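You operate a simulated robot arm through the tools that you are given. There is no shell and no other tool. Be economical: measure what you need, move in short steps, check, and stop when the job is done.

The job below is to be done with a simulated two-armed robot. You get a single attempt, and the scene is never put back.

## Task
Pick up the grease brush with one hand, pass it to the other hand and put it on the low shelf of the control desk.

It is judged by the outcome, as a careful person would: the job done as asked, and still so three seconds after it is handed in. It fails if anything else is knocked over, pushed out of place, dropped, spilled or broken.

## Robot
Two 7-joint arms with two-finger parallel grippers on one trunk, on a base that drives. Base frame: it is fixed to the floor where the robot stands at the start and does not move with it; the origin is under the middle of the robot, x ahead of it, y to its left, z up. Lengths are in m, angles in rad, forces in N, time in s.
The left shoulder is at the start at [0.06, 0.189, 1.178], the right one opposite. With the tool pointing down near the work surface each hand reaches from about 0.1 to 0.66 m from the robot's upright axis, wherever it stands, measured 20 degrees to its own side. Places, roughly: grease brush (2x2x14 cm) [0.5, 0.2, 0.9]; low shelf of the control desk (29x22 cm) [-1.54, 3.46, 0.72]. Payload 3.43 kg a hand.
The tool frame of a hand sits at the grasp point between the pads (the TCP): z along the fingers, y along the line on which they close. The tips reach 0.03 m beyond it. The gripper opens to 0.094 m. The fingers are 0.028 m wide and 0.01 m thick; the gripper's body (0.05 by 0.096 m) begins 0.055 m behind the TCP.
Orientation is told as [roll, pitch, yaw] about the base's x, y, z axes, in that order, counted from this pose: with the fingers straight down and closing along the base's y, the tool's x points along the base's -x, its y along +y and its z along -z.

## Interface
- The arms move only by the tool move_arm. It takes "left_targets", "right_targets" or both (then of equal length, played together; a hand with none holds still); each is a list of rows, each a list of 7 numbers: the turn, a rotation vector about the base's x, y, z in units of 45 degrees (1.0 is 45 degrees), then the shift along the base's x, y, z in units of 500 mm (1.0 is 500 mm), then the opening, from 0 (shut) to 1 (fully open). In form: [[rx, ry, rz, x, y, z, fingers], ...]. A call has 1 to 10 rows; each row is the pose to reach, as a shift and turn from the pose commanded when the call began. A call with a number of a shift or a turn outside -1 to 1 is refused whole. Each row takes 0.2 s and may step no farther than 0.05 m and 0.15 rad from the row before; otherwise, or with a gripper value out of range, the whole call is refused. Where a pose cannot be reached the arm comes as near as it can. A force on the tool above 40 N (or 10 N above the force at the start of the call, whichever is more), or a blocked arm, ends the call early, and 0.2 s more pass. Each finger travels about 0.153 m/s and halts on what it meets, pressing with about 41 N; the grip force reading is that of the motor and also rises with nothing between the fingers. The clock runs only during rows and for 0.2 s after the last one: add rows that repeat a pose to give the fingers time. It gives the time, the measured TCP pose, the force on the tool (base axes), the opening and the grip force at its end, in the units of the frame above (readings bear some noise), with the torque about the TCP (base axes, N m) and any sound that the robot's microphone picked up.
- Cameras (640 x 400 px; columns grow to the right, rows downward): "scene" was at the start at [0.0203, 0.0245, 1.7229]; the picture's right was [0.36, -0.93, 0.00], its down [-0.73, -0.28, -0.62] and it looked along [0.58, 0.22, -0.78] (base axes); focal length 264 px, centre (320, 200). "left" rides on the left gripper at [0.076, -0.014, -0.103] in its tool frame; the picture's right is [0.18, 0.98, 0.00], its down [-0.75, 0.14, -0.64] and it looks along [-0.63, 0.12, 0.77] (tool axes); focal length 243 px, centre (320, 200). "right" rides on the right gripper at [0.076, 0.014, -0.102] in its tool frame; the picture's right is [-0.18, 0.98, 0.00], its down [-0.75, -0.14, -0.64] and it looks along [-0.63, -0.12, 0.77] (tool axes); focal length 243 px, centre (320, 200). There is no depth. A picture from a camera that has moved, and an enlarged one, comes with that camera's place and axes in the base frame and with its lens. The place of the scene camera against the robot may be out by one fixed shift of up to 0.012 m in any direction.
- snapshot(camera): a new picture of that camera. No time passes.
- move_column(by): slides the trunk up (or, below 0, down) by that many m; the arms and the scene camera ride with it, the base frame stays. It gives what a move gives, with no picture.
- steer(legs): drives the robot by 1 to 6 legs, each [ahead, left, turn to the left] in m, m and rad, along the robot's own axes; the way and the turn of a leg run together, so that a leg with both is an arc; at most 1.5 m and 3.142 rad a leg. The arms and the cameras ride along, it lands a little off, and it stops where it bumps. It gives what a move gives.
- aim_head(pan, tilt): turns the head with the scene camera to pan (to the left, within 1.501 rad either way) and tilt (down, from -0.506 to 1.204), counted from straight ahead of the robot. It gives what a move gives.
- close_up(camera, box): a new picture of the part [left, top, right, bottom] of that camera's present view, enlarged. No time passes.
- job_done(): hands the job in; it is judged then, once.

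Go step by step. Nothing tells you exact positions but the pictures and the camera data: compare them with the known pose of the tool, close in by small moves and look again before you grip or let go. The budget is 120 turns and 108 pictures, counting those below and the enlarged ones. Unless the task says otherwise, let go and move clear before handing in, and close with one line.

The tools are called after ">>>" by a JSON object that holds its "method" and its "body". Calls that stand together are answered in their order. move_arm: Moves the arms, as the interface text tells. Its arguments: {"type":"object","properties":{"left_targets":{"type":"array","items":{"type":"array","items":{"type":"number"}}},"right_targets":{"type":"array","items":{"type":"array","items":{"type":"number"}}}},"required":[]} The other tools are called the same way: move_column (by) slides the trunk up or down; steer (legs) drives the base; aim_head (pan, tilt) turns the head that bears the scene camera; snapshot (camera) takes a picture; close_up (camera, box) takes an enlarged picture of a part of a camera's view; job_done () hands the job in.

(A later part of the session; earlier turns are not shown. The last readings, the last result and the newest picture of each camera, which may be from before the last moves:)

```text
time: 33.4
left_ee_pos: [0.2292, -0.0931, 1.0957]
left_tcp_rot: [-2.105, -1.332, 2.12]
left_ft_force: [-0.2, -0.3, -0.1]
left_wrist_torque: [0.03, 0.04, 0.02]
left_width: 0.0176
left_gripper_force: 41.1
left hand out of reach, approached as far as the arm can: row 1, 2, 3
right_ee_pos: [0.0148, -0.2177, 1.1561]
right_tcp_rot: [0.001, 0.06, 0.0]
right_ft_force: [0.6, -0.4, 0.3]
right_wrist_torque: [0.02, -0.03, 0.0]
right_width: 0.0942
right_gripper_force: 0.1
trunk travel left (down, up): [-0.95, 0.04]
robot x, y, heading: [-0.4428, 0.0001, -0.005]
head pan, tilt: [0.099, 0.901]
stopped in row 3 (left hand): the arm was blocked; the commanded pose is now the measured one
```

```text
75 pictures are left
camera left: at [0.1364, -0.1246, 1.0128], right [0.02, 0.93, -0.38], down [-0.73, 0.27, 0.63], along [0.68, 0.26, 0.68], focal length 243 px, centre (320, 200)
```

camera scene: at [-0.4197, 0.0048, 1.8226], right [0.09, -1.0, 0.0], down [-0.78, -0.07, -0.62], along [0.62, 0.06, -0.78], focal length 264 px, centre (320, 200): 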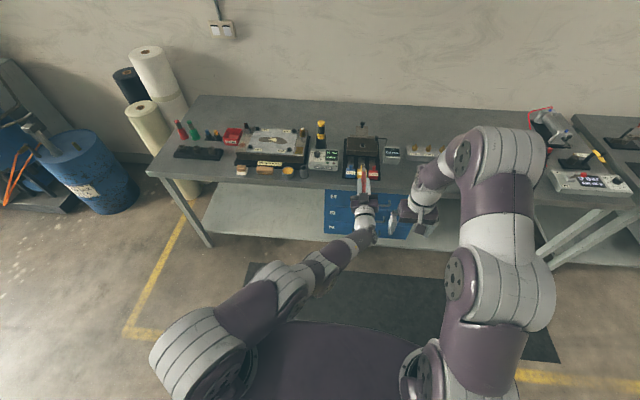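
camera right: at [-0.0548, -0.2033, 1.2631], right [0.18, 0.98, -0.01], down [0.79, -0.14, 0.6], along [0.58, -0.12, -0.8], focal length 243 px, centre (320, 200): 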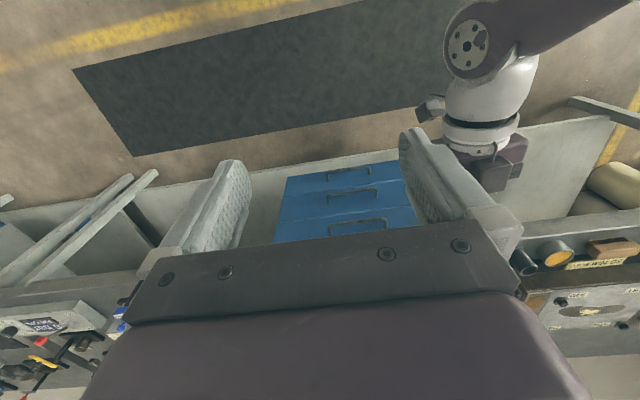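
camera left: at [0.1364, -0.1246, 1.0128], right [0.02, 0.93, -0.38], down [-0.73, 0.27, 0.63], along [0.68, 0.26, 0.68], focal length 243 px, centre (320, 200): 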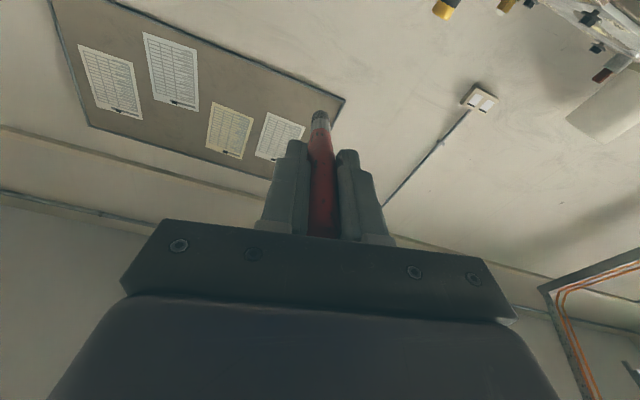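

The left arm is nearly straight, so the solver is stuck at a limit. I'll pitch the hand back downwards step by step and draw it in to a healthy fingers-down posture.

>>> {"method": "move_arm", "body": {"left_targets": [[0, 0.16, 0, 0, 0.02, 0.02, 0], [0, 0.33, 0, -0.02, 0.05, 0.04, 0], [0, 0.5, 0, -0.04, 0.08, 0.05, 0], [0, 0.67, 0, -0.07, 0.12, 0.05, 0], [0, 0.84, 0, -0.1, 0.16, 0.05, 0], [0, 1, 0, -0.13, 0.2, 0.05, 0], [0, 1, 0, -0.13, 0.2, 0.05, 0]], "right_targets": [[0, 0, 0, 0, -0.04, 0, 1], [0, 0, 0, 0, -0.08, 0, 1], [0, 0, 0, 0, -0.12, 0, 1], [0, 0, 0, 0, -0.16, 0, 1], [0, 0, 0, 0, -0.16, 0, 1], [0, 0, 0, 0, -0.16, 0, 1], [0, 0, 0, 0, -0.16, 0, 1]]}}

>>> {"method": "snapshot", "body": {"camera": "scene"}}

```text
time: 35.0
left_ee_pos: [0.163, 0.009, 1.118]
left_tcp_rot: [-0.22, -0.881, 0.316]
left_ft_force: [-0.1, -0.1, 0.3]
left_wrist_torque: [0.02, -0.01, 0.0]
left_width: 0.0177
left_gripper_force: 41.5
right_ee_pos: [0.0154, -0.2973, 1.1546]
right_tcp_rot: [0.001, 0.059, 0.0]
right_ft_force: [-0.3, -0.2, 0.1]
right_wrist_torque: [0.0, 0.0, 0.0]
right_width: 0.0938
right_gripper_force: 0.0
trunk travel left (down, up): [-0.95, 0.04]
robot x, y, heading: [-0.4471, 0.0045, -0.005]
head pan, tilt: [0.099, 0.901]
```

```text
74 pictures are left
camera scene: at [-0.4195, 0.0045, 1.8226], right [0.09, -1.0, 0.0], down [-0.78, -0.07, -0.62], along [0.62, 0.06, -0.78], focal length 264 px, centre (320, 200)
```

scene: 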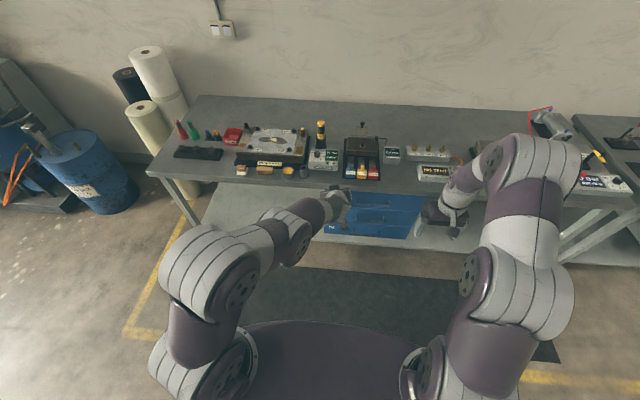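

The left arm is tracking cleanly again at about 50° pitch. Lower and nearer worked well before, so I'll correct its slight roll and bring it down towards the middle while the right hand stays well away.

>>> {"method": "move_arm", "body": {"left_targets": [[0.03, 0.0, -0.026, -0.03, -0.01, -0.05, 0], [0.066, 0.0, -0.05, -0.06, -0.02, -0.1, 0], [0.1, 0.0, -0.08, -0.09, -0.04, -0.15, 0], [0.133, 0.0, -0.105, -0.12, -0.06, -0.2, 0], [0.166, 0.0, -0.13, -0.15, -0.08, -0.25, 0], [0.2, 0.0, -0.158, -0.17, -0.08, -0.3, 0], [0.2, 0.0, -0.158, -0.17, -0.08, -0.3, 0]]}}

```text
time: 36.6
left_ee_pos: [0.0795, -0.0311, 0.9672]
left_tcp_rot: [0.026, -0.907, -0.001]
left_ft_force: [-0.4, -0.6, -0.4]
left_wrist_torque: [0.0, -0.01, -0.03]
left_width: 0.018
left_gripper_force: 41.3
right_ee_pos: [0.0152, -0.2977, 1.1548]
right_tcp_rot: [0.002, 0.058, 0.0]
right_ft_force: [-0.8, 0.3, 0.8]
right_wrist_torque: [0.01, 0.03, -0.02]
right_width: 0.0939
right_gripper_force: 0.0
trunk travel left (down, up): [-0.95, 0.04]
robot x, y, heading: [-0.445, 0.0012, -0.007]
head pan, tilt: [0.099, 0.901]
```

That reached cleanly at 52° pitch. Now I'll increase the pitch to about 70° while going a little lower.

>>> {"method": "move_arm", "body": {"left_targets": [[0, 0.0, 0, 0, 0, -0.06, 0], [0, -0.08, 0, 0, 0, -0.1, 0], [0, -0.16, 0, 0, 0, -0.12, 0], [0, -0.24, 0, 0, 0, -0.12, 0], [0, -0.32, 0, 0, 0, -0.12, 0], [0, -0.4, 0, 0, 0, -0.12, 0]]}}

>>> {"method": "snapshot", "body": {"camera": "scene"}}

```text
time: 38.0
left_ee_pos: [0.0875, -0.0345, 0.9173]
left_tcp_rot: [-0.015, -1.236, 0.044]
left_ft_force: [0.4, -0.5, -0.2]
left_wrist_torque: [0.04, -0.04, -0.01]
left_width: 0.0179
left_gripper_force: 41.1
right_ee_pos: [0.0156, -0.297, 1.1554]
right_tcp_rot: [0.001, 0.059, 0.0]
right_ft_force: [-0.3, -1.1, 0.5]
right_wrist_torque: [0.0, 0.01, 0.04]
right_width: 0.0941
right_gripper_force: 0.1
trunk travel left (down, up): [-0.95, 0.04]
robot x, y, heading: [-0.4455, -0.0036, -0.005]
head pan, tilt: [0.099, 0.901]
```

```text
73 pictures are left
camera scene: at [-0.4199, 0.0055, 1.8226], right [0.09, -1.0, 0.0], down [-0.78, -0.07, -0.62], along [0.62, 0.06, -0.78], focal length 264 px, centre (320, 200)
```

scene: 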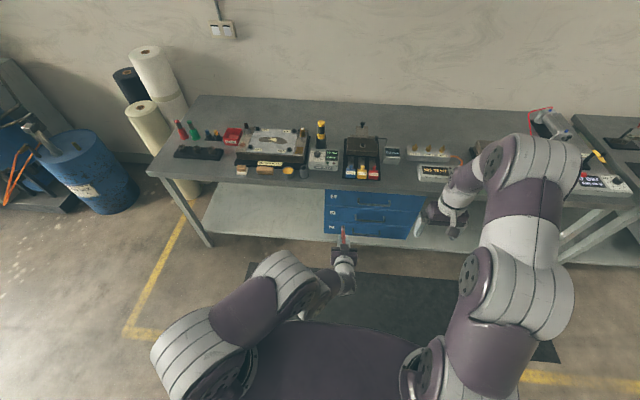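

The left hand is clean at 71°. The right hand would have to stretch to x 0.157, so I'll slide the left hand a little back and to the right.

>>> {"method": "move_arm", "body": {"left_targets": [[0, 0.0, 0, -0.02, -0.03, 0, 0], [0, 0, 0, -0.04, -0.06, 0, 0], [0, 0, 0, -0.06, -0.09, -0.0, 0], [0, 0, 0, -0.07, -0.12, -0.0, 0], [0, 0, 0, -0.07, -0.12, -0.0, 0]]}}

```text
time: 39.0
left_ee_pos: [0.0889, -0.0305, 0.9216]
left_tcp_rot: [-0.04, -1.24, 0.212]
left_ft_force: [0.1, -0.8, -0.7]
left_wrist_torque: [-0.04, -0.01, -0.03]
left_width: 0.018
left_gripper_force: 41.1
right_ee_pos: [0.0158, -0.2981, 1.1555]
right_tcp_rot: [0.002, 0.057, -0.001]
right_ft_force: [0.3, -0.3, 0.6]
right_wrist_torque: [0.01, -0.03, 0.01]
right_width: 0.094
right_gripper_force: 0.1
trunk travel left (down, up): [-0.95, 0.04]
robot x, y, heading: [-0.4485, -0.0005, -0.006]
head pan, tilt: [0.099, 0.901]
stopped in row 4 (left hand): the arm was blocked; the commanded pose is now the measured one
```

The left hand got blocked there, so I'll return it to the last clean spot. I'll also move the right hand to a tilted pre-grasp pose, leaning in from the right and slightly forward, which lengthens its reach.

>>> {"method": "move_arm", "body": {"left_targets": [[0, 0, -0.05, 0.0, 0.0, 0, 0], [0, 0, -0.1, 0.0, 0.0, 0, 0], [0, 0, -0.15, 0, 0.0, 0, 0], [0, 0, -0.2, 0, 0.0, 0, 0], [0, 0, -0.22, 0, 0.0, 0, 0], [0, 0, -0.22, 0, 0.0, 0, 0]], "right_targets": [[0.08, -0.05, 0, 0.04, 0.04, -0.05, 1], [0.16, -0.1, 0, 0.08, 0.08, -0.1, 1], [0.24, -0.15, 0, 0.12, 0.12, -0.15, 1], [0.32, -0.2, 0, 0.16, 0.16, -0.2, 1], [0.4, -0.25, 0, 0.2, 0.2, -0.25, 1], [0.447, -0.28, 0, 0.24, 0.24, -0.3, 1]]}}

>>> {"method": "snapshot", "body": {"camera": "right"}}

>>> {"method": "snapshot", "body": {"camera": "scene"}}

```text
time: 40.4
left_ee_pos: [0.0896, -0.029, 0.92]
left_tcp_rot: [-0.036, -1.238, 0.033]
left_ft_force: [-0.6, 0.0, -0.3]
left_wrist_torque: [0.02, 0.0, 0.0]
left_width: 0.0181
left_gripper_force: 41.5
right_ee_pos: [0.1361, -0.1762, 1.0043]
right_tcp_rot: [0.356, -0.161, -0.017]
right_ft_force: [-0.6, 0.2, 0.4]
right_wrist_torque: [0.02, -0.01, 0.02]
right_width: 0.094
right_gripper_force: 0.0
trunk travel left (down, up): [-0.95, 0.04]
robot x, y, heading: [-0.4389, 0.001, -0.009]
head pan, tilt: [0.099, 0.901]
```

```text
72 pictures are left
camera right: at [0.0442, -0.1955, 1.0921], right [0.14, 0.92, 0.37], down [0.65, -0.37, 0.67], along [0.75, 0.14, -0.65], focal length 243 px, centre (320, 200)
```

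right: 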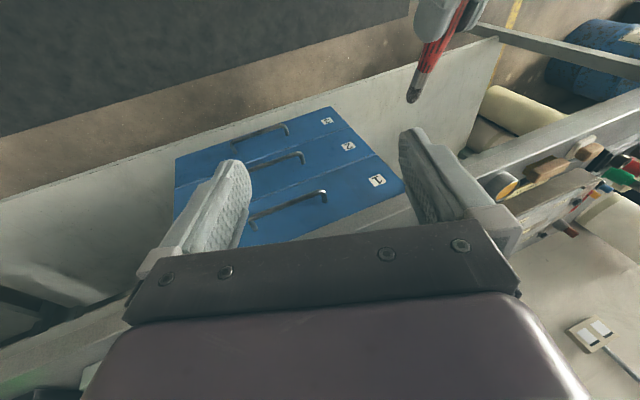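

```text
71 pictures are left
camera scene: at [-0.4185, 0.0061, 1.8226], right [0.09, -1.0, 0.0], down [-0.78, -0.07, -0.62], along [0.62, 0.06, -0.78], focal length 264 px, centre (320, 200)
```

scene: 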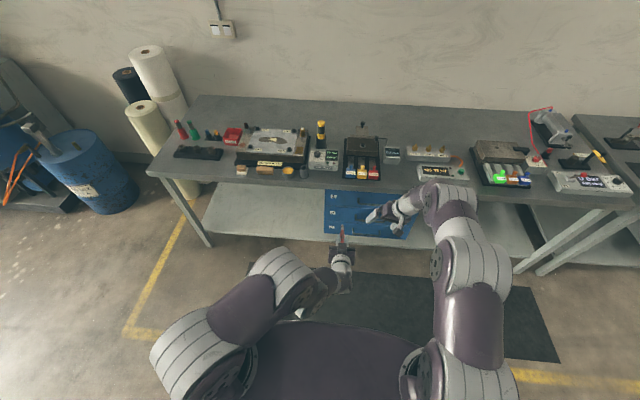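

Both hands are where I want them, and the brush tip shows within a few pixels of my estimate. The grip point on the brush is about (0.16, -0.029, 0.896). I'll align the right hand with it at an 11 cm standoff.

>>> {"method": "move_arm", "body": {"right_targets": [[0, 0.04, 0, 0.01, 0.055, 0, 1], [0, 0.08, 0, 0.02, 0.11, 0, 1], [0, 0.12, 0, 0.03, 0.165, -0.005, 1], [0, 0.14, 0, 0.035, 0.217, -0.011, 1], [0, 0.14, 0, 0.035, 0.217, -0.011, 1]]}}

>>> {"method": "snapshot", "body": {"camera": "right"}}

```text
time: 41.6
left_ee_pos: [0.0883, -0.0309, 0.9203]
left_tcp_rot: [-0.033, -1.24, 0.031]
left_ft_force: [-0.4, -0.8, 0.2]
left_wrist_torque: [0.05, 0.02, 0.0]
left_width: 0.0179
left_gripper_force: 41.5
right_ee_pos: [0.1522, -0.0697, 0.9985]
right_tcp_rot: [0.353, -0.049, -0.017]
right_ft_force: [0.2, 0.0, 0.2]
right_wrist_torque: [0.02, -0.04, -0.03]
right_width: 0.0941
right_gripper_force: 0.0
trunk travel left (down, up): [-0.95, 0.04]
robot x, y, heading: [-0.4457, 0.0022, -0.003]
head pan, tilt: [0.099, 0.901]
```

```text
70 pictures are left
camera right: at [0.0691, -0.0898, 1.0953], right [0.18, 0.92, 0.35], down [0.72, -0.37, 0.59], along [0.67, 0.14, -0.73], focal length 243 px, centre (320, 200)
```

right: 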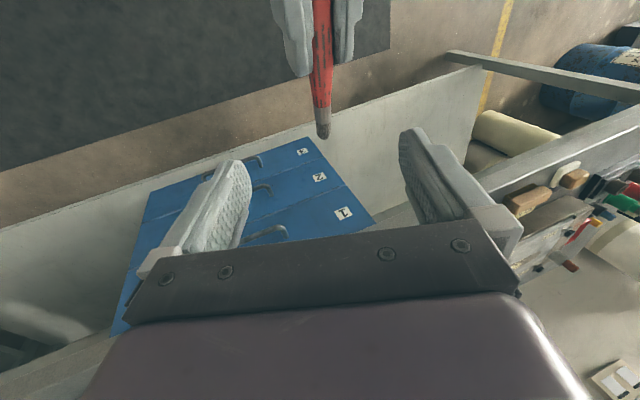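

The brush is centred between the open right fingers. I'll advance about 60% of the way and check.

>>> {"method": "move_arm", "body": {"right_targets": [[0, 0, 0, 0.004, 0.024, -0.062, 1], [0, 0, 0, 0.008, 0.047, -0.123, 1], [0, 0, 0, 0.008, 0.047, -0.123, 1]]}}

>>> {"method": "snapshot", "body": {"camera": "right"}}

>>> {"method": "close_up", "body": {"camera": "scene", "box": [280, 180, 440, 310]}}

```text
time: 42.4
left_ee_pos: [0.0892, -0.029, 0.9206]
left_tcp_rot: [-0.034, -1.24, 0.031]
left_ft_force: [0.5, -0.3, -0.3]
left_wrist_torque: [-0.03, 0.03, -0.01]
left_width: 0.0182
left_gripper_force: 41.0
right_ee_pos: [0.1542, -0.0461, 0.9392]
right_tcp_rot: [0.353, -0.051, -0.019]
right_ft_force: [0.0, 0.6, -0.4]
right_wrist_torque: [0.02, -0.01, -0.01]
right_width: 0.0944
right_gripper_force: 0.1
trunk travel left (down, up): [-0.95, 0.04]
robot x, y, heading: [-0.4426, 0.0017, -0.006]
head pan, tilt: [0.099, 0.901]
```

```text
69 pictures are left
camera right: at [0.0728, -0.0664, 1.0359], right [0.18, 0.92, 0.35], down [0.72, -0.37, 0.59], along [0.67, 0.14, -0.73], focal length 243 px, centre (320, 200)
```

right: 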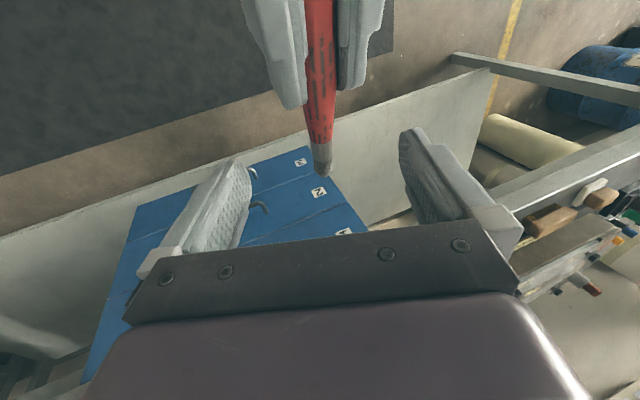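

```text
3.08 times, centred on (360, 245) of scene
camera zoom: at [-0.4206, 0.0055, 1.8226], right [0.09, -1.0, 0.0], down [-0.78, -0.07, -0.62], along [0.62, 0.06, -0.78], focal length 811 px, centre (197, 62)
```

zoom: 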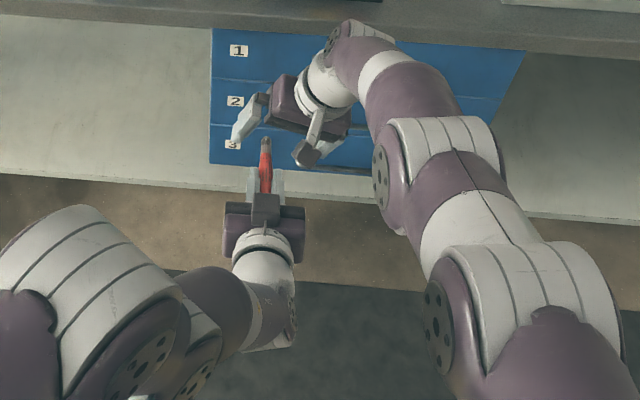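

Alignment still looks right, with the grip point at the ferrule/handle joint centred between the fingers. I'll advance the remaining 4.5 cm.

>>> {"method": "move_arm", "body": {"right_targets": [[0, 0, 0, 0.002, 0.012, -0.03, 1], [0, 0, 0, 0.004, 0.023, -0.057, 1], [0, 0, 0, 0.006, 0.033, -0.084, 1], [0, 0, 0, 0.006, 0.033, -0.084, 1]]}}

>>> {"method": "snapshot", "body": {"camera": "right"}}

>>> {"method": "close_up", "body": {"camera": "scene", "box": [300, 190, 420, 290]}}

>>> {"method": "snapshot", "body": {"camera": "left"}}

```text
time: 43.4
left_ee_pos: [0.089, -0.0289, 0.9209]
left_tcp_rot: [-0.034, -1.237, 0.03]
left_ft_force: [0.1, -0.1, -1.6]
left_wrist_torque: [-0.01, 0.04, -0.01]
left_width: 0.0177
left_gripper_force: 40.7
right_ee_pos: [0.1448, -0.0363, 0.9124]
right_tcp_rot: [0.353, -0.051, -0.018]
right_ft_force: [-1.0, 0.3, 0.0]
right_wrist_torque: [0.05, -0.02, 0.01]
right_width: 0.0941
right_gripper_force: 0.0
right hand out of reach, approached as far as the arm can: row 1, 2, 3, 4
trunk travel left (down, up): [-0.95, 0.04]
robot x, y, heading: [-0.4448, 0.0028, -0.002]
head pan, tilt: [0.099, 0.901]
```

```text
67 pictures are left
camera right: at [0.063, -0.0565, 1.0105], right [0.18, 0.92, 0.35], down [0.72, -0.37, 0.59], along [0.67, 0.14, -0.73], focal length 243 px, centre (320, 200)
```

right: 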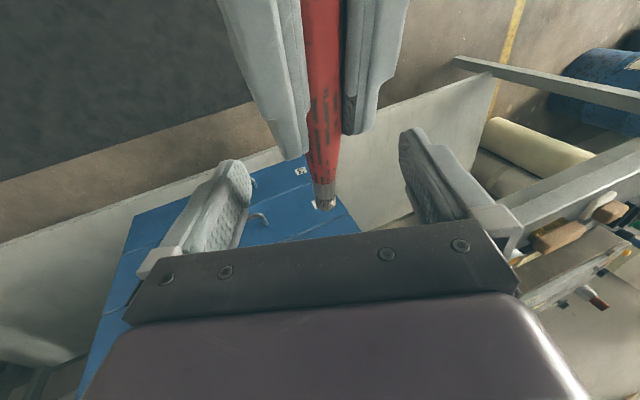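

```text
4.00 times, centred on (360, 240) of scene
camera zoom: at [-0.4199, 0.0053, 1.8226], right [0.09, -1.0, 0.0], down [-0.78, -0.07, -0.62], along [0.62, 0.06, -0.78], focal length 1055 px, centre (160, 40)
```

zoom: 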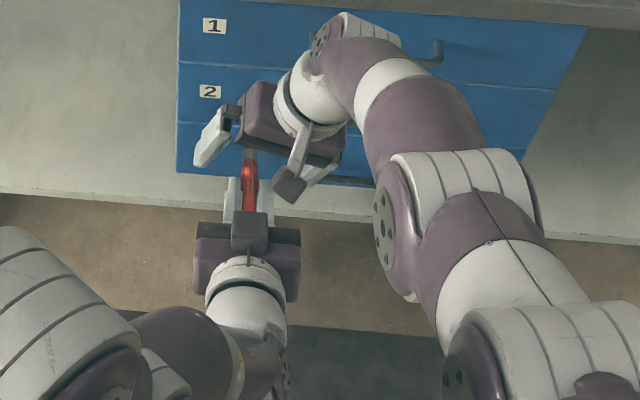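

```text
65 pictures are left
camera left: at [-0.0323, -0.0439, 0.8825], right [-0.06, 0.98, -0.18], down [-0.36, 0.15, 0.92], along [0.93, 0.12, 0.34], focal length 243 px, centre (320, 200)
```

left: 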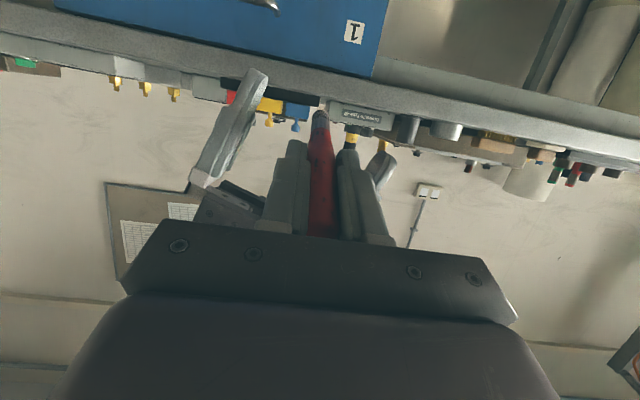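

The right hand stops about 1 cm short, but the brush already lies between its pads, centred, with a clear gap to the left fingertips. Gripping here is fine, so I'll close the right fingers.

>>> {"method": "move_arm", "body": {"right_targets": [[0, 0, 0, 0, 0, 0, 0.6], [0, 0, 0, 0, 0, 0, 0.3], [0, 0, 0, 0, 0, 0, 0.0], [0, 0, 0, 0, 0, 0, 0.0], [0, 0, 0, 0, 0, 0, 0.0]]}}

>>> {"method": "snapshot", "body": {"camera": "right"}}

>>> {"method": "snapshot", "body": {"camera": "left"}}

```text
time: 44.6
left_ee_pos: [0.0893, -0.0302, 0.9217]
left_tcp_rot: [-0.034, -1.238, 0.03]
left_ft_force: [4.0, -23.7, -12.7]
left_wrist_torque: [0.0, 0.05, -0.17]
left_width: 0.0179
left_gripper_force: 41.0
right_ee_pos: [0.1463, -0.0355, 0.9154]
right_tcp_rot: [0.354, -0.053, -0.018]
right_ft_force: [-3.6, 23.2, 13.1]
right_wrist_torque: [-0.05, 0.66, -1.13]
right_width: 0.0169
right_gripper_force: 41.1
trunk travel left (down, up): [-0.95, 0.04]
robot x, y, heading: [-0.443, 0.0005, -0.009]
head pan, tilt: [0.099, 0.901]
```

```text
64 pictures are left
camera right: at [0.0634, -0.0555, 1.0114], right [0.18, 0.92, 0.35], down [0.72, -0.37, 0.59], along [0.67, 0.14, -0.73], focal length 243 px, centre (320, 200)
```

right: 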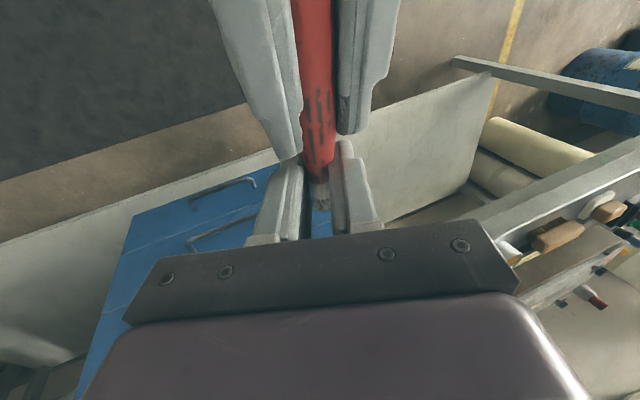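

```text
63 pictures are left
camera left: at [-0.0325, -0.0445, 0.8827], right [-0.06, 0.98, -0.19], down [-0.36, 0.15, 0.92], along [0.93, 0.12, 0.34], focal length 243 px, centre (320, 200)
```

left: 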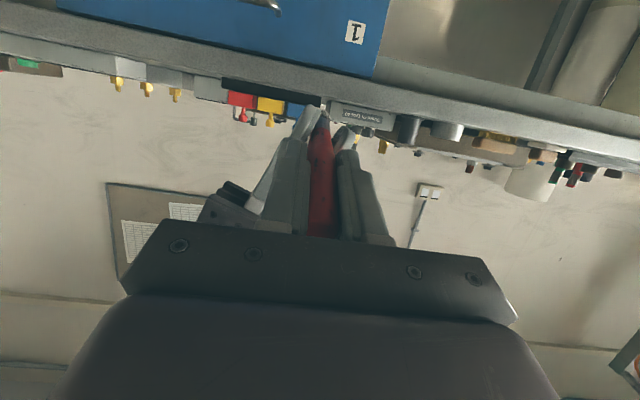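

Both hands now hold the brush (right width 17 mm). I'll open the left fingers partway.

>>> {"method": "move_arm", "body": {"left_targets": [[0, 0, 0, 0, 0, 0, 0.25], [0, 0, 0, 0, 0, 0, 0.5], [0, 0, 0, 0, 0, 0, 0.5]]}}

>>> {"method": "snapshot", "body": {"camera": "right"}}

>>> {"method": "snapshot", "body": {"camera": "left"}}

```text
time: 45.4
left_ee_pos: [0.0892, -0.0284, 0.9197]
left_tcp_rot: [-0.035, -1.239, 0.033]
left_ft_force: [0.3, -0.4, 1.0]
left_wrist_torque: [0.03, -0.05, 0.02]
left_width: 0.0473
left_gripper_force: 0.0
right_ee_pos: [0.1456, -0.0351, 0.913]
right_tcp_rot: [0.352, -0.052, -0.017]
right_ft_force: [0.1, -0.7, 0.6]
right_wrist_torque: [0.01, -0.04, -0.01]
right_width: 0.0144
right_gripper_force: 40.9
trunk travel left (down, up): [-0.95, 0.04]
robot x, y, heading: [-0.4476, 0.0006, -0.009]
head pan, tilt: [0.099, 0.901]
```

```text
62 pictures are left
camera right: at [0.0629, -0.0567, 1.0105], right [0.18, 0.92, 0.35], down [0.72, -0.37, 0.59], along [0.67, 0.14, -0.73], focal length 243 px, centre (320, 200)
```

right: 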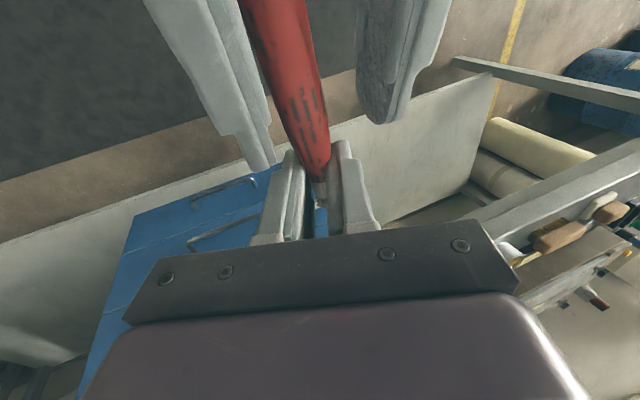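

```text
61 pictures are left
camera left: at [-0.0323, -0.0435, 0.8825], right [-0.06, 0.98, -0.18], down [-0.36, 0.15, 0.92], along [0.93, 0.12, 0.34], focal length 243 px, centre (320, 200)
```

left: 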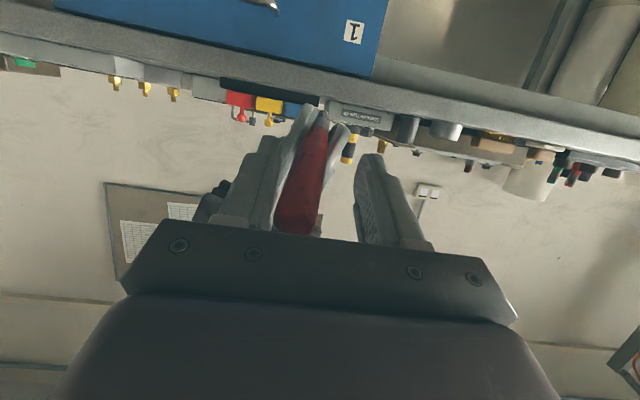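

The right hand holds the brush, which swivelled slightly towards the left hand's right finger. I'll open the left hand fully, then back it straight out.

>>> {"method": "move_arm", "body": {"left_targets": [[0, 0, 0, 0, 0, 0, 0.8], [0, 0, 0, 0, 0, 0, 1], [0, 0, 0, 0, 0, 0, 1]]}}

>>> {"method": "move_arm", "body": {"left_targets": [[0, 0, 0, -0.02, 0, 0.0, 1], [0, 0, 0, -0.05, 0.0, 0.01, 1], [0, 0, 0, -0.08, 0.0, 0.02, 1]]}}

>>> {"method": "snapshot", "body": {"camera": "right"}}

>>> {"method": "close_up", "body": {"camera": "scene", "box": [300, 190, 420, 290]}}

```text
time: 46.2
left_ee_pos: [0.0888, -0.0281, 0.9206]
left_tcp_rot: [-0.036, -1.237, 0.031]
left_ft_force: [0.0, 0.7, 0.1]
left_wrist_torque: [0.01, 0.03, -0.01]
left_width: 0.0941
left_gripper_force: 0.1
right_ee_pos: [0.1456, -0.0354, 0.9134]
right_tcp_rot: [0.353, -0.05, -0.015]
right_ft_force: [-0.8, 0.7, -0.7]
right_wrist_torque: [0.01, 0.0, -0.03]
right_width: 0.0143
right_gripper_force: 41.2
trunk travel left (down, up): [-0.95, 0.04]
robot x, y, heading: [-0.4417, 0.0019, -0.006]
head pan, tilt: [0.099, 0.901]
```

```text
time: 47.2
left_ee_pos: [0.0884, -0.0179, 0.9512]
left_tcp_rot: [-0.184, -1.274, 0.243]
left_ft_force: [-6.2, -1.5, -6.1]
left_wrist_torque: [0.31, 0.11, -0.38]
left_width: 0.0939
left_gripper_force: 0.1
right_ee_pos: [0.147, -0.0354, 0.9161]
right_tcp_rot: [0.354, -0.056, -0.018]
right_ft_force: [6.2, 0.9, 5.0]
right_wrist_torque: [-0.28, 0.47, 0.21]
right_width: 0.0141
right_gripper_force: 40.8
trunk travel left (down, up): [-0.95, 0.04]
robot x, y, heading: [-0.4457, 0.0006, -0.003]
head pan, tilt: [0.099, 0.901]
stopped in row 3 (left hand): the arm was blocked; the commanded pose is now the measured one
```

```text
60 pictures are left
camera right: at [0.0648, -0.056, 1.0125], right [0.18, 0.92, 0.35], down [0.71, -0.37, 0.59], along [0.68, 0.14, -0.72], focal length 243 px, centre (320, 200)
```

right: 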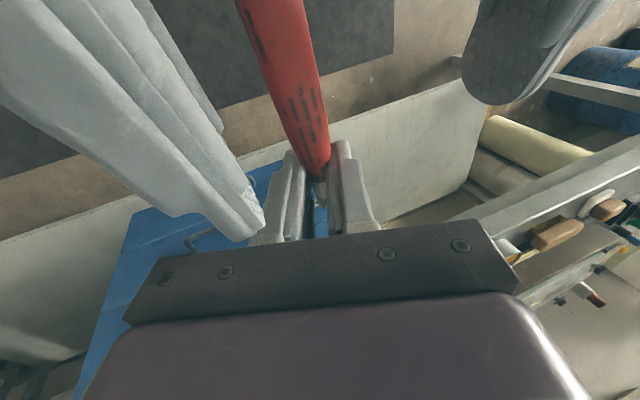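

```text
4.00 times, centred on (360, 240) of scene
camera zoom: at [-0.4198, 0.0055, 1.8226], right [0.09, -1.0, 0.0], down [-0.78, -0.07, -0.62], along [0.62, 0.06, -0.78], focal length 1055 px, centre (160, 40)
```

zoom: 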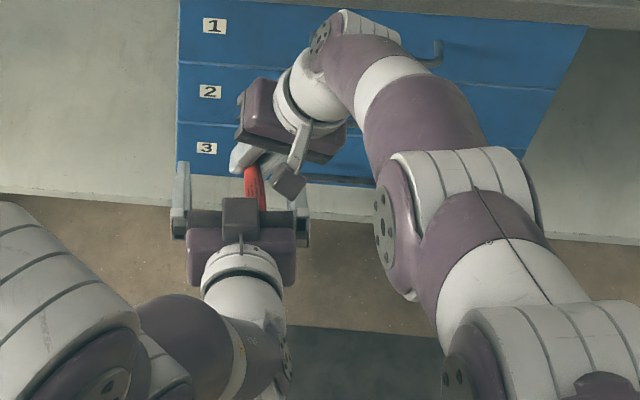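

The left hand can't pull straight back here and only touched lightly. Going down is easy for it and leaves the brush through the open top of its fingers, so I'll lower it while relaxing its pitch.

>>> {"method": "move_arm", "body": {"left_targets": [[0, 0.02, -0.03, 0, -0.01, -0.03, 1], [0, 0.06, -0.06, -0.002, -0.02, -0.06, 1], [0, 0.12, -0.06, -0.01, -0.02, -0.1, 1], [0, 0.18, -0.06, -0.02, -0.02, -0.14, 1], [0, 0.26, -0.06, -0.03, -0.02, -0.2, 1], [0, 0.34, -0.06, -0.04, -0.02, -0.26, 1]]}}

>>> {"method": "snapshot", "body": {"camera": "right"}}

>>> {"method": "close_up", "body": {"camera": "scene", "box": [300, 190, 420, 290]}}

```text
time: 48.5
left_ee_pos: [0.1135, -0.0509, 0.8824]
left_tcp_rot: [-0.219, -1.098, 0.24]
left_ft_force: [-11.2, 2.7, 1.3]
left_wrist_torque: [-0.15, -0.47, -0.04]
left_width: 0.0941
left_gripper_force: 0.1
right_ee_pos: [0.1568, -0.0381, 0.9214]
right_tcp_rot: [0.355, -0.084, -0.022]
right_ft_force: [11.4, -4.5, -2.1]
right_wrist_torque: [0.02, -0.09, 0.33]
right_width: 0.0158
right_gripper_force: 40.9
trunk travel left (down, up): [-0.95, 0.04]
robot x, y, heading: [-0.4455, 0.002, -0.004]
head pan, tilt: [0.099, 0.901]
stopped in row 6 (right hand): the force on the tool passed its limit at 43 N (the readings are from after the stop); the commanded pose is now the measured one
```

```text
58 pictures are left
camera right: at [0.0721, -0.0584, 1.0165], right [0.18, 0.92, 0.35], down [0.7, -0.37, 0.61], along [0.7, 0.14, -0.7], focal length 243 px, centre (320, 200)
```

right: 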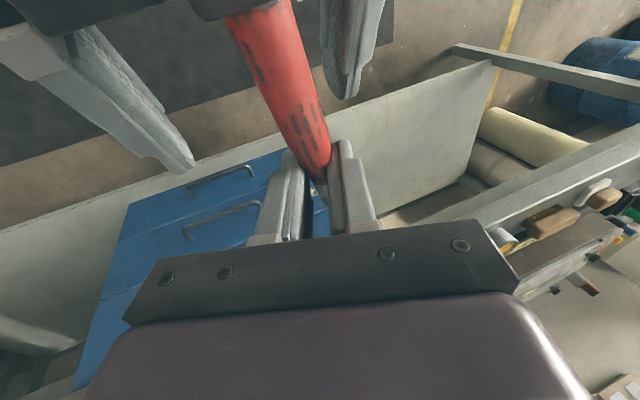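

```text
4.00 times, centred on (360, 240) of scene
camera zoom: at [-0.4188, 0.0048, 1.8226], right [0.09, -1.0, 0.0], down [-0.78, -0.07, -0.62], along [0.62, 0.06, -0.78], focal length 1055 px, centre (160, 40)
```

zoom: 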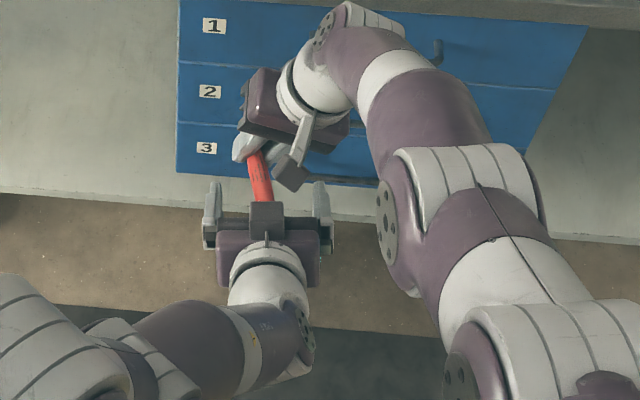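

The left palm drifted forward and is pushing on the handle end. I'll relax its pitch and bring it back and down, and lift the right hand gently at the same time.

>>> {"method": "move_arm", "body": {"left_targets": [[0, 0.08, 0, -0.03, 0, -0.03, 1], [0, 0.16, 0, -0.06, 0, -0.06, 1], [0, 0.24, 0, -0.09, 0.0, -0.1, 1], [0, 0.32, 0, -0.12, 0.0, -0.14, 1], [0, 0.4, 0, -0.12, 0.0, -0.18, 1]], "right_targets": [[0, 0, 0, 0, 0, 0.01, 0], [0, 0, 0, 0, 0, 0.04, 0], [0, 0, 0, 0, -0.01, 0.08, 0], [0, 0, 0, 0, -0.03, 0.12, 0], [0, 0, 0, 0, -0.05, 0.16, 0]]}}

>>> {"method": "snapshot", "body": {"camera": "right"}}

>>> {"method": "close_up", "body": {"camera": "scene", "box": [280, 180, 440, 310]}}

```text
time: 49.8
left_ee_pos: [0.1339, -0.1056, 0.8934]
left_tcp_rot: [-0.346, -0.907, 0.345]
left_ft_force: [0.7, -0.1, 0.3]
left_wrist_torque: [0.0, -0.03, -0.02]
left_width: 0.0938
left_gripper_force: 0.0
right_ee_pos: [0.1531, -0.0628, 1.0011]
right_tcp_rot: [0.355, -0.08, -0.021]
right_ft_force: [-0.8, -0.4, 0.5]
right_wrist_torque: [0.04, -0.04, -0.02]
right_width: 0.0149
right_gripper_force: 40.9
trunk travel left (down, up): [-0.95, 0.04]
robot x, y, heading: [-0.4418, 0.0038, -0.009]
head pan, tilt: [0.099, 0.901]
stopped in row 5 (left hand): the arm was blocked; the commanded pose is now the measured one
```

```text
56 pictures are left
camera right: at [0.0686, -0.0832, 1.0954], right [0.18, 0.92, 0.35], down [0.7, -0.37, 0.61], along [0.69, 0.14, -0.71], focal length 243 px, centre (320, 200)
```

right: 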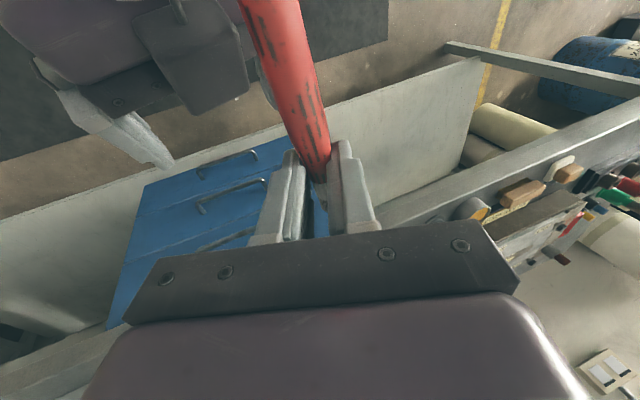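

```text
3.08 times, centred on (360, 245) of scene
camera zoom: at [-0.4196, 0.0045, 1.8226], right [0.09, -1.0, 0.0], down [-0.78, -0.07, -0.62], along [0.62, 0.06, -0.78], focal length 811 px, centre (197, 62)
```

zoom: 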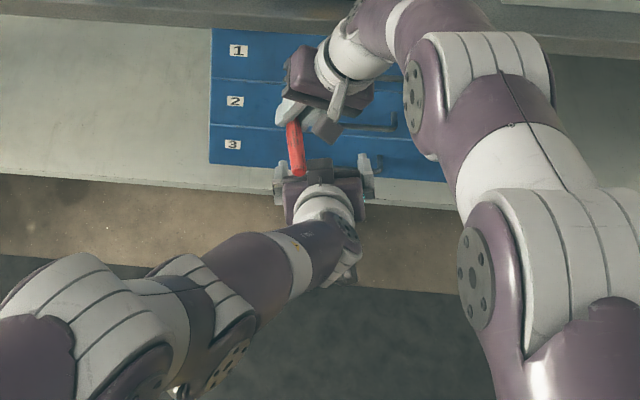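

The hands are apart and the right hand has the brush. I'll lift the right hand clear, then bring the left arm back to its own side.

>>> {"method": "move_arm", "body": {"right_targets": [[0, 0, 0, 0, 0, 0.07, 0], [0, 0, 0, 0, 0, 0.14, 0], [0, 0, 0, -0.02, -0.03, 0.2, 0], [0, 0, 0, -0.04, -0.09, 0.22, 0], [0, 0, 0, -0.06, -0.16, 0.22, 0], [0, 0, 0, -0.08, -0.24, 0.22, 0]]}}

>>> {"method": "move_arm", "body": {"left_targets": [[0, 0, 0, 0, 0.05, 0, 1], [0, 0.1, 0, 0, 0.1, 0, 1], [0, 0.2, 0, 0, 0.18, 0, 1], [0, 0.3, 0, 0, 0.26, 0, 1], [0, 0.4, 0, 0, 0.34, 0.02, 1], [0, 0.5, 0, 0, 0.42, 0.06, 1], [0, 0.6, 0, -0.02, 0.5, 0.12, 1]]}}

>>> {"method": "snapshot", "body": {"camera": "scene"}}

>>> {"method": "snapshot", "body": {"camera": "right"}}

```text
time: 51.2
left_ee_pos: [0.1332, -0.1069, 0.895]
left_tcp_rot: [-0.343, -0.906, 0.34]
left_ft_force: [0.5, 0.2, -0.7]
left_wrist_torque: [0.02, 0.0, -0.03]
left_width: 0.0942
left_gripper_force: 0.1
right_ee_pos: [0.1144, -0.1812, 1.1119]
right_tcp_rot: [0.356, -0.081, -0.021]
right_ft_force: [0.6, -1.2, -0.8]
right_wrist_torque: [0.01, -0.04, -0.03]
right_width: 0.0149
right_gripper_force: 40.8
trunk travel left (down, up): [-0.95, 0.04]
robot x, y, heading: [-0.4444, 0.0003, -0.006]
head pan, tilt: [0.099, 0.901]
```

```text
refused: row 7 steps farther than a row can; nothing moved
```

```text
54 pictures are left
camera scene: at [-0.4204, 0.0037, 1.8226], right [0.09, -1.0, 0.0], down [-0.78, -0.07, -0.62], along [0.62, 0.06, -0.78], focal length 264 px, centre (320, 200)
```

scene: 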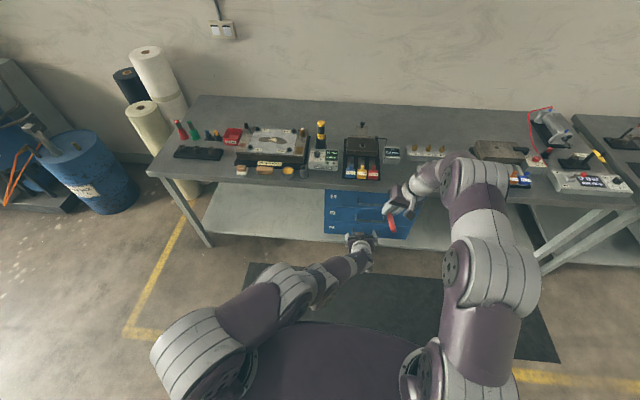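

```text
53 pictures are left
camera right: at [0.0299, -0.2014, 1.2063], right [0.18, 0.92, 0.35], down [0.7, -0.37, 0.61], along [0.69, 0.14, -0.71], focal length 243 px, centre (320, 200)
```

right: 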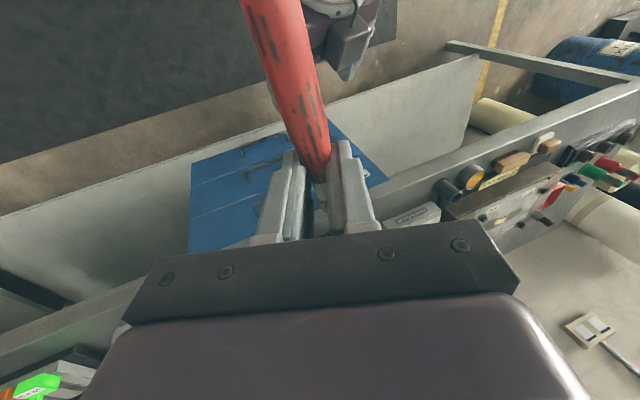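

The brush is safe in the right hand. Now I'll bring the left arm back with smaller steps.

>>> {"method": "move_arm", "body": {"left_targets": [[0, 0, 0, 0, 0.05, 0, 1], [0, 0.1, 0, 0, 0.1, 0, 1], [0, 0.2, 0, 0, 0.17, 0, 1], [0, 0.3, 0, 0, 0.24, 0, 1], [0, 0.4, 0, 0, 0.31, 0.02, 1], [0, 0.5, 0, 0, 0.38, 0.05, 1], [0, 0.6, 0, -0.02, 0.45, 0.09, 1], [0, 0.7, 0, -0.04, 0.52, 0.13, 1]]}}

>>> {"method": "move_arm", "body": {"left_targets": [[0, 0.1, 0, -0.02, 0.05, 0.06, 1], [0, 0.2, 0, -0.05, 0.1, 0.12, 1], [0, 0.3, 0, -0.08, 0.14, 0.18, 1], [0, 0.4, 0, -0.11, 0.18, 0.24, 1], [0, 0.45, 0, -0.14, 0.2, 0.3, 1], [0, 0.45, 0, -0.18, 0.2, 0.36, 1]]}}

>>> {"method": "snapshot", "body": {"camera": "scene"}}

```text
time: 53.0
left_ee_pos: [0.1109, 0.1549, 0.9597]
left_tcp_rot: [-0.155, -0.371, 0.225]
left_ft_force: [0.3, -0.4, 0.5]
left_wrist_torque: [-0.02, 0.03, -0.05]
left_width: 0.0939
left_gripper_force: 0.1
right_ee_pos: [0.1163, -0.1793, 1.1124]
right_tcp_rot: [0.353, -0.08, -0.021]
right_ft_force: [0.0, 0.1, -1.3]
right_wrist_torque: [-0.04, 0.03, -0.01]
right_width: 0.0152
right_gripper_force: 41.1
trunk travel left (down, up): [-0.95, 0.04]
robot x, y, heading: [-0.4489, -0.0014, -0.003]
head pan, tilt: [0.099, 0.901]
```

```text
time: 54.4
left_ee_pos: [-0.0033, 0.25, 1.1075]
left_tcp_rot: [-0.077, -0.031, 0.208]
left_ft_force: [-0.2, -0.3, 0.1]
left_wrist_torque: [0.01, 0.02, 0.0]
left_width: 0.0937
left_gripper_force: 0.2
left hand out of reach, approached as far as the arm can: row 4, 5, 6
right_ee_pos: [0.1152, -0.1805, 1.1123]
right_tcp_rot: [0.355, -0.083, -0.02]
right_ft_force: [0.7, -1.3, -0.8]
right_wrist_torque: [0.02, -0.01, -0.01]
right_width: 0.015
right_gripper_force: 41.1
trunk travel left (down, up): [-0.95, 0.04]
robot x, y, heading: [-0.4459, 0.002, -0.005]
head pan, tilt: [0.099, 0.901]
```

```text
52 pictures are left
camera scene: at [-0.4222, 0.0049, 1.8226], right [0.09, -1.0, 0.0], down [-0.78, -0.07, -0.62], along [0.62, 0.06, -0.78], focal length 264 px, centre (320, 200)
```

scene: 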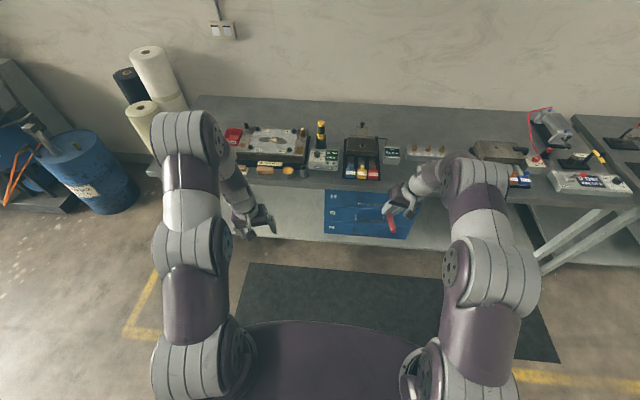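

Both arms are tidy. I'll pull the right hand in for carrying, turn left 90° and drive to an open spot short of the desk to see the shelf properly.

>>> {"method": "move_arm", "body": {"right_targets": [[0, 0, 0, -0.05, 0, 0, 0], [0, 0, 0, -0.1, 0, 0, 0], [0, 0, 0, -0.15, -0.01, 0, 0], [0, 0, 0, -0.2, -0.02, 0, 0], [0, 0, 0, -0.24, -0.04, 0, 0]]}}

>>> {"method": "steer", "body": {"legs": [[0, 0, 1.571], [1.1, 0.9, 0]]}}

>>> {"method": "aim_head", "body": {"pan": 0.1, "tilt": 0.45}}

>>> {"method": "snapshot", "body": {"camera": "scene"}}

```text
time: 55.6
left_ee_pos: [-0.0018, 0.2501, 1.107]
left_tcp_rot: [-0.08, -0.03, 0.207]
left_ft_force: [0.0, 0.0, -0.3]
left_wrist_torque: [0.0, -0.01, 0.0]
left_width: 0.094
left_gripper_force: 0.1
right_ee_pos: [-0.0081, -0.1991, 1.1115]
right_tcp_rot: [0.354, -0.083, -0.021]
right_ft_force: [0.0, 0.5, -0.3]
right_wrist_torque: [0.0, -0.04, 0.02]
right_width: 0.015
right_gripper_force: 41.1
trunk travel left (down, up): [-0.95, 0.04]
robot x, y, heading: [-0.4403, -0.0004, -0.006]
head pan, tilt: [0.099, 0.901]
```

```text
time: 66.5
left_ee_pos: [-1.6694, 1.4587, 1.1069]
left_tcp_rot: [-0.078, -0.03, 1.848]
left_ft_force: [-0.5, -0.2, -0.4]
left_wrist_torque: [0.0, -0.01, 0.04]
left_width: 0.0938
left_gripper_force: 0.0
right_ee_pos: [-1.2209, 1.4841, 1.1115]
right_tcp_rot: [0.354, -0.081, 1.618]
right_ft_force: [-0.3, 0.9, -0.7]
right_wrist_torque: [0.01, -0.02, -0.01]
right_width: 0.0155
right_gripper_force: 41.2
trunk travel left (down, up): [-0.95, 0.04]
robot x, y, heading: [-1.3935, 1.0336, 1.634]
head pan, tilt: [0.099, 0.901]
```

```text
time: 67.4
left_ee_pos: [-1.67, 1.4577, 1.1059]
left_tcp_rot: [-0.08, -0.03, 1.848]
left_ft_force: [-0.1, -0.5, -0.3]
left_wrist_torque: [0.0, -0.01, 0.04]
left_width: 0.0942
left_gripper_force: 0.1
right_ee_pos: [-1.2214, 1.4841, 1.1113]
right_tcp_rot: [0.352, -0.081, 1.62]
right_ft_force: [-0.3, 0.0, -0.6]
right_wrist_torque: [-0.01, 0.02, 0.05]
right_width: 0.0158
right_gripper_force: 41.0
trunk travel left (down, up): [-0.95, 0.04]
robot x, y, heading: [-1.3877, 1.0355, 1.638]
head pan, tilt: [0.099, 0.45]
```

```text
51 pictures are left
camera scene: at [-1.3926, 1.0614, 1.8609], right [0.99, 0.16, 0.0], down [0.07, -0.43, -0.9], along [-0.15, 0.89, -0.44], focal length 264 px, centre (320, 200)
```

scene: 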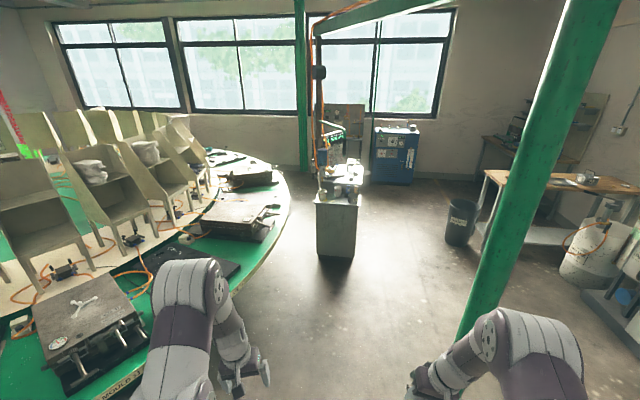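

The control desk stands ahead with a clear lane to it. I'll enlarge it to understand the low shelf.

>>> {"method": "close_up", "body": {"camera": "scene", "box": [280, 120, 400, 270]}}

>>> {"method": "close_up", "body": {"camera": "scene", "box": [305, 150, 375, 210]}}

```text
2.67 times, centred on (340, 195) of scene
camera zoom: at [-1.3926, 1.0614, 1.8609], right [0.99, 0.16, 0.0], down [0.07, -0.43, -0.9], along [-0.15, 0.89, -0.44], focal length 703 px, centre (267, 213)
```

zoom: 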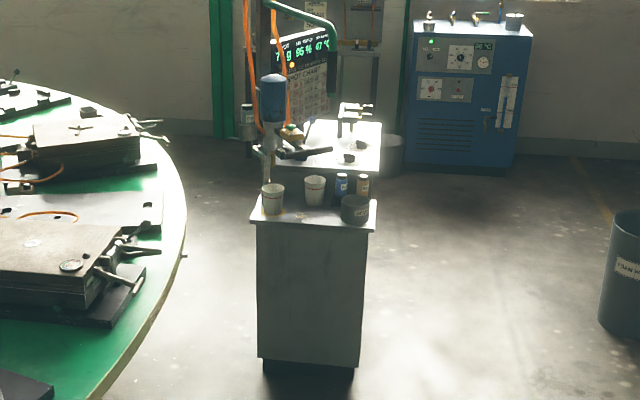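

```text
6.67 times, centred on (340, 180) of scene
camera zoom: at [-1.3926, 1.0614, 1.8609], right [0.99, 0.16, 0.0], down [0.07, -0.43, -0.9], along [-0.15, 0.89, -0.44], focal length 1758 px, centre (187, 333)
```

zoom: 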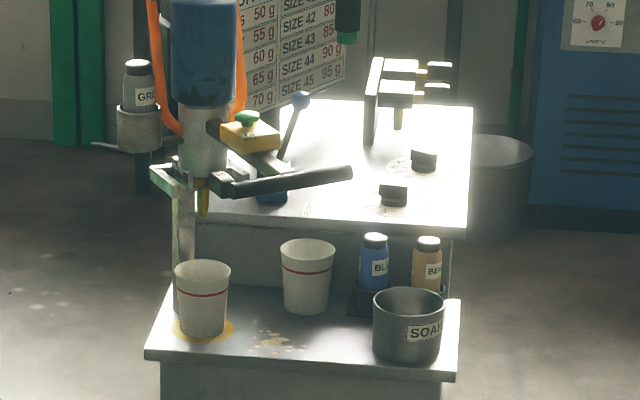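

The low shelf faces me: a cup at the front left, a cup at the back centre, bottles at the back right and a SOAK pot at the front right. The front centre is free, wide enough for the brush lying front to back. Now I'll check how the brush sits in the right hand.

>>> {"method": "aim_head", "body": {"pan": -0.4, "tilt": 0.9}}

>>> {"method": "snapshot", "body": {"camera": "scene"}}

>>> {"method": "snapshot", "body": {"camera": "right"}}

>>> {"method": "snapshot", "body": {"camera": "left"}}

```text
time: 68.4
left_ee_pos: [-1.6712, 1.4589, 1.1058]
left_tcp_rot: [-0.078, -0.03, 1.848]
left_ft_force: [-0.1, 0.3, 0.3]
left_wrist_torque: [-0.02, 0.01, 0.0]
left_width: 0.0942
left_gripper_force: 0.0
right_ee_pos: [-1.222, 1.4842, 1.1127]
right_tcp_rot: [0.351, -0.079, 1.619]
right_ft_force: [0.3, 0.4, 0.7]
right_wrist_torque: [0.03, -0.02, -0.02]
right_width: 0.0155
right_gripper_force: 41.6
trunk travel left (down, up): [-0.95, 0.04]
robot x, y, heading: [-1.3933, 1.0343, 1.64]
head pan, tilt: [-0.4, 0.901]
```

```text
48 pictures are left
camera scene: at [-1.3528, 1.0419, 1.8227], right [0.94, -0.33, 0.0], down [-0.26, -0.74, -0.62], along [0.2, 0.59, -0.78], focal length 264 px, centre (320, 200)
```

scene: 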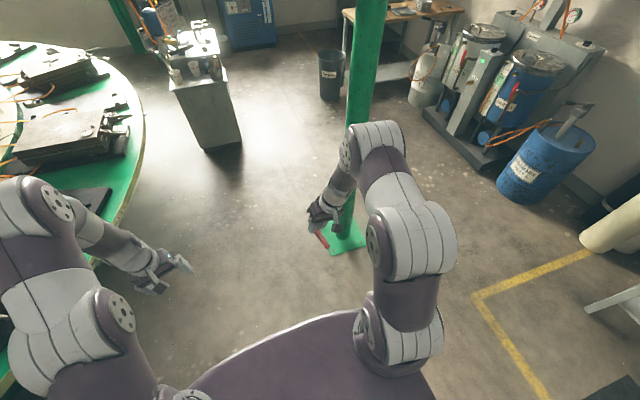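

```text
47 pictures are left
camera right: at [-1.1951, 1.4014, 1.2066], right [-0.93, 0.11, 0.35], down [0.32, 0.72, 0.61], along [-0.19, 0.68, -0.71], focal length 243 px, centre (320, 200)
```

right: 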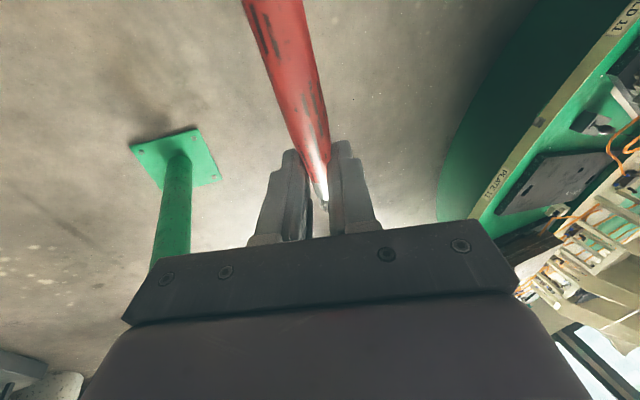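

```text
46 pictures are left
camera left: at [-1.6417, 1.3844, 1.2075], right [-0.89, -0.44, -0.08], down [-0.39, 0.65, 0.65], along [-0.23, 0.61, -0.75], focal length 243 px, centre (320, 200)
```

left: 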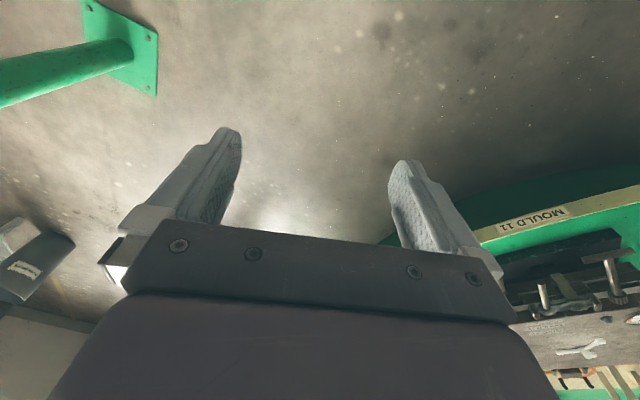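

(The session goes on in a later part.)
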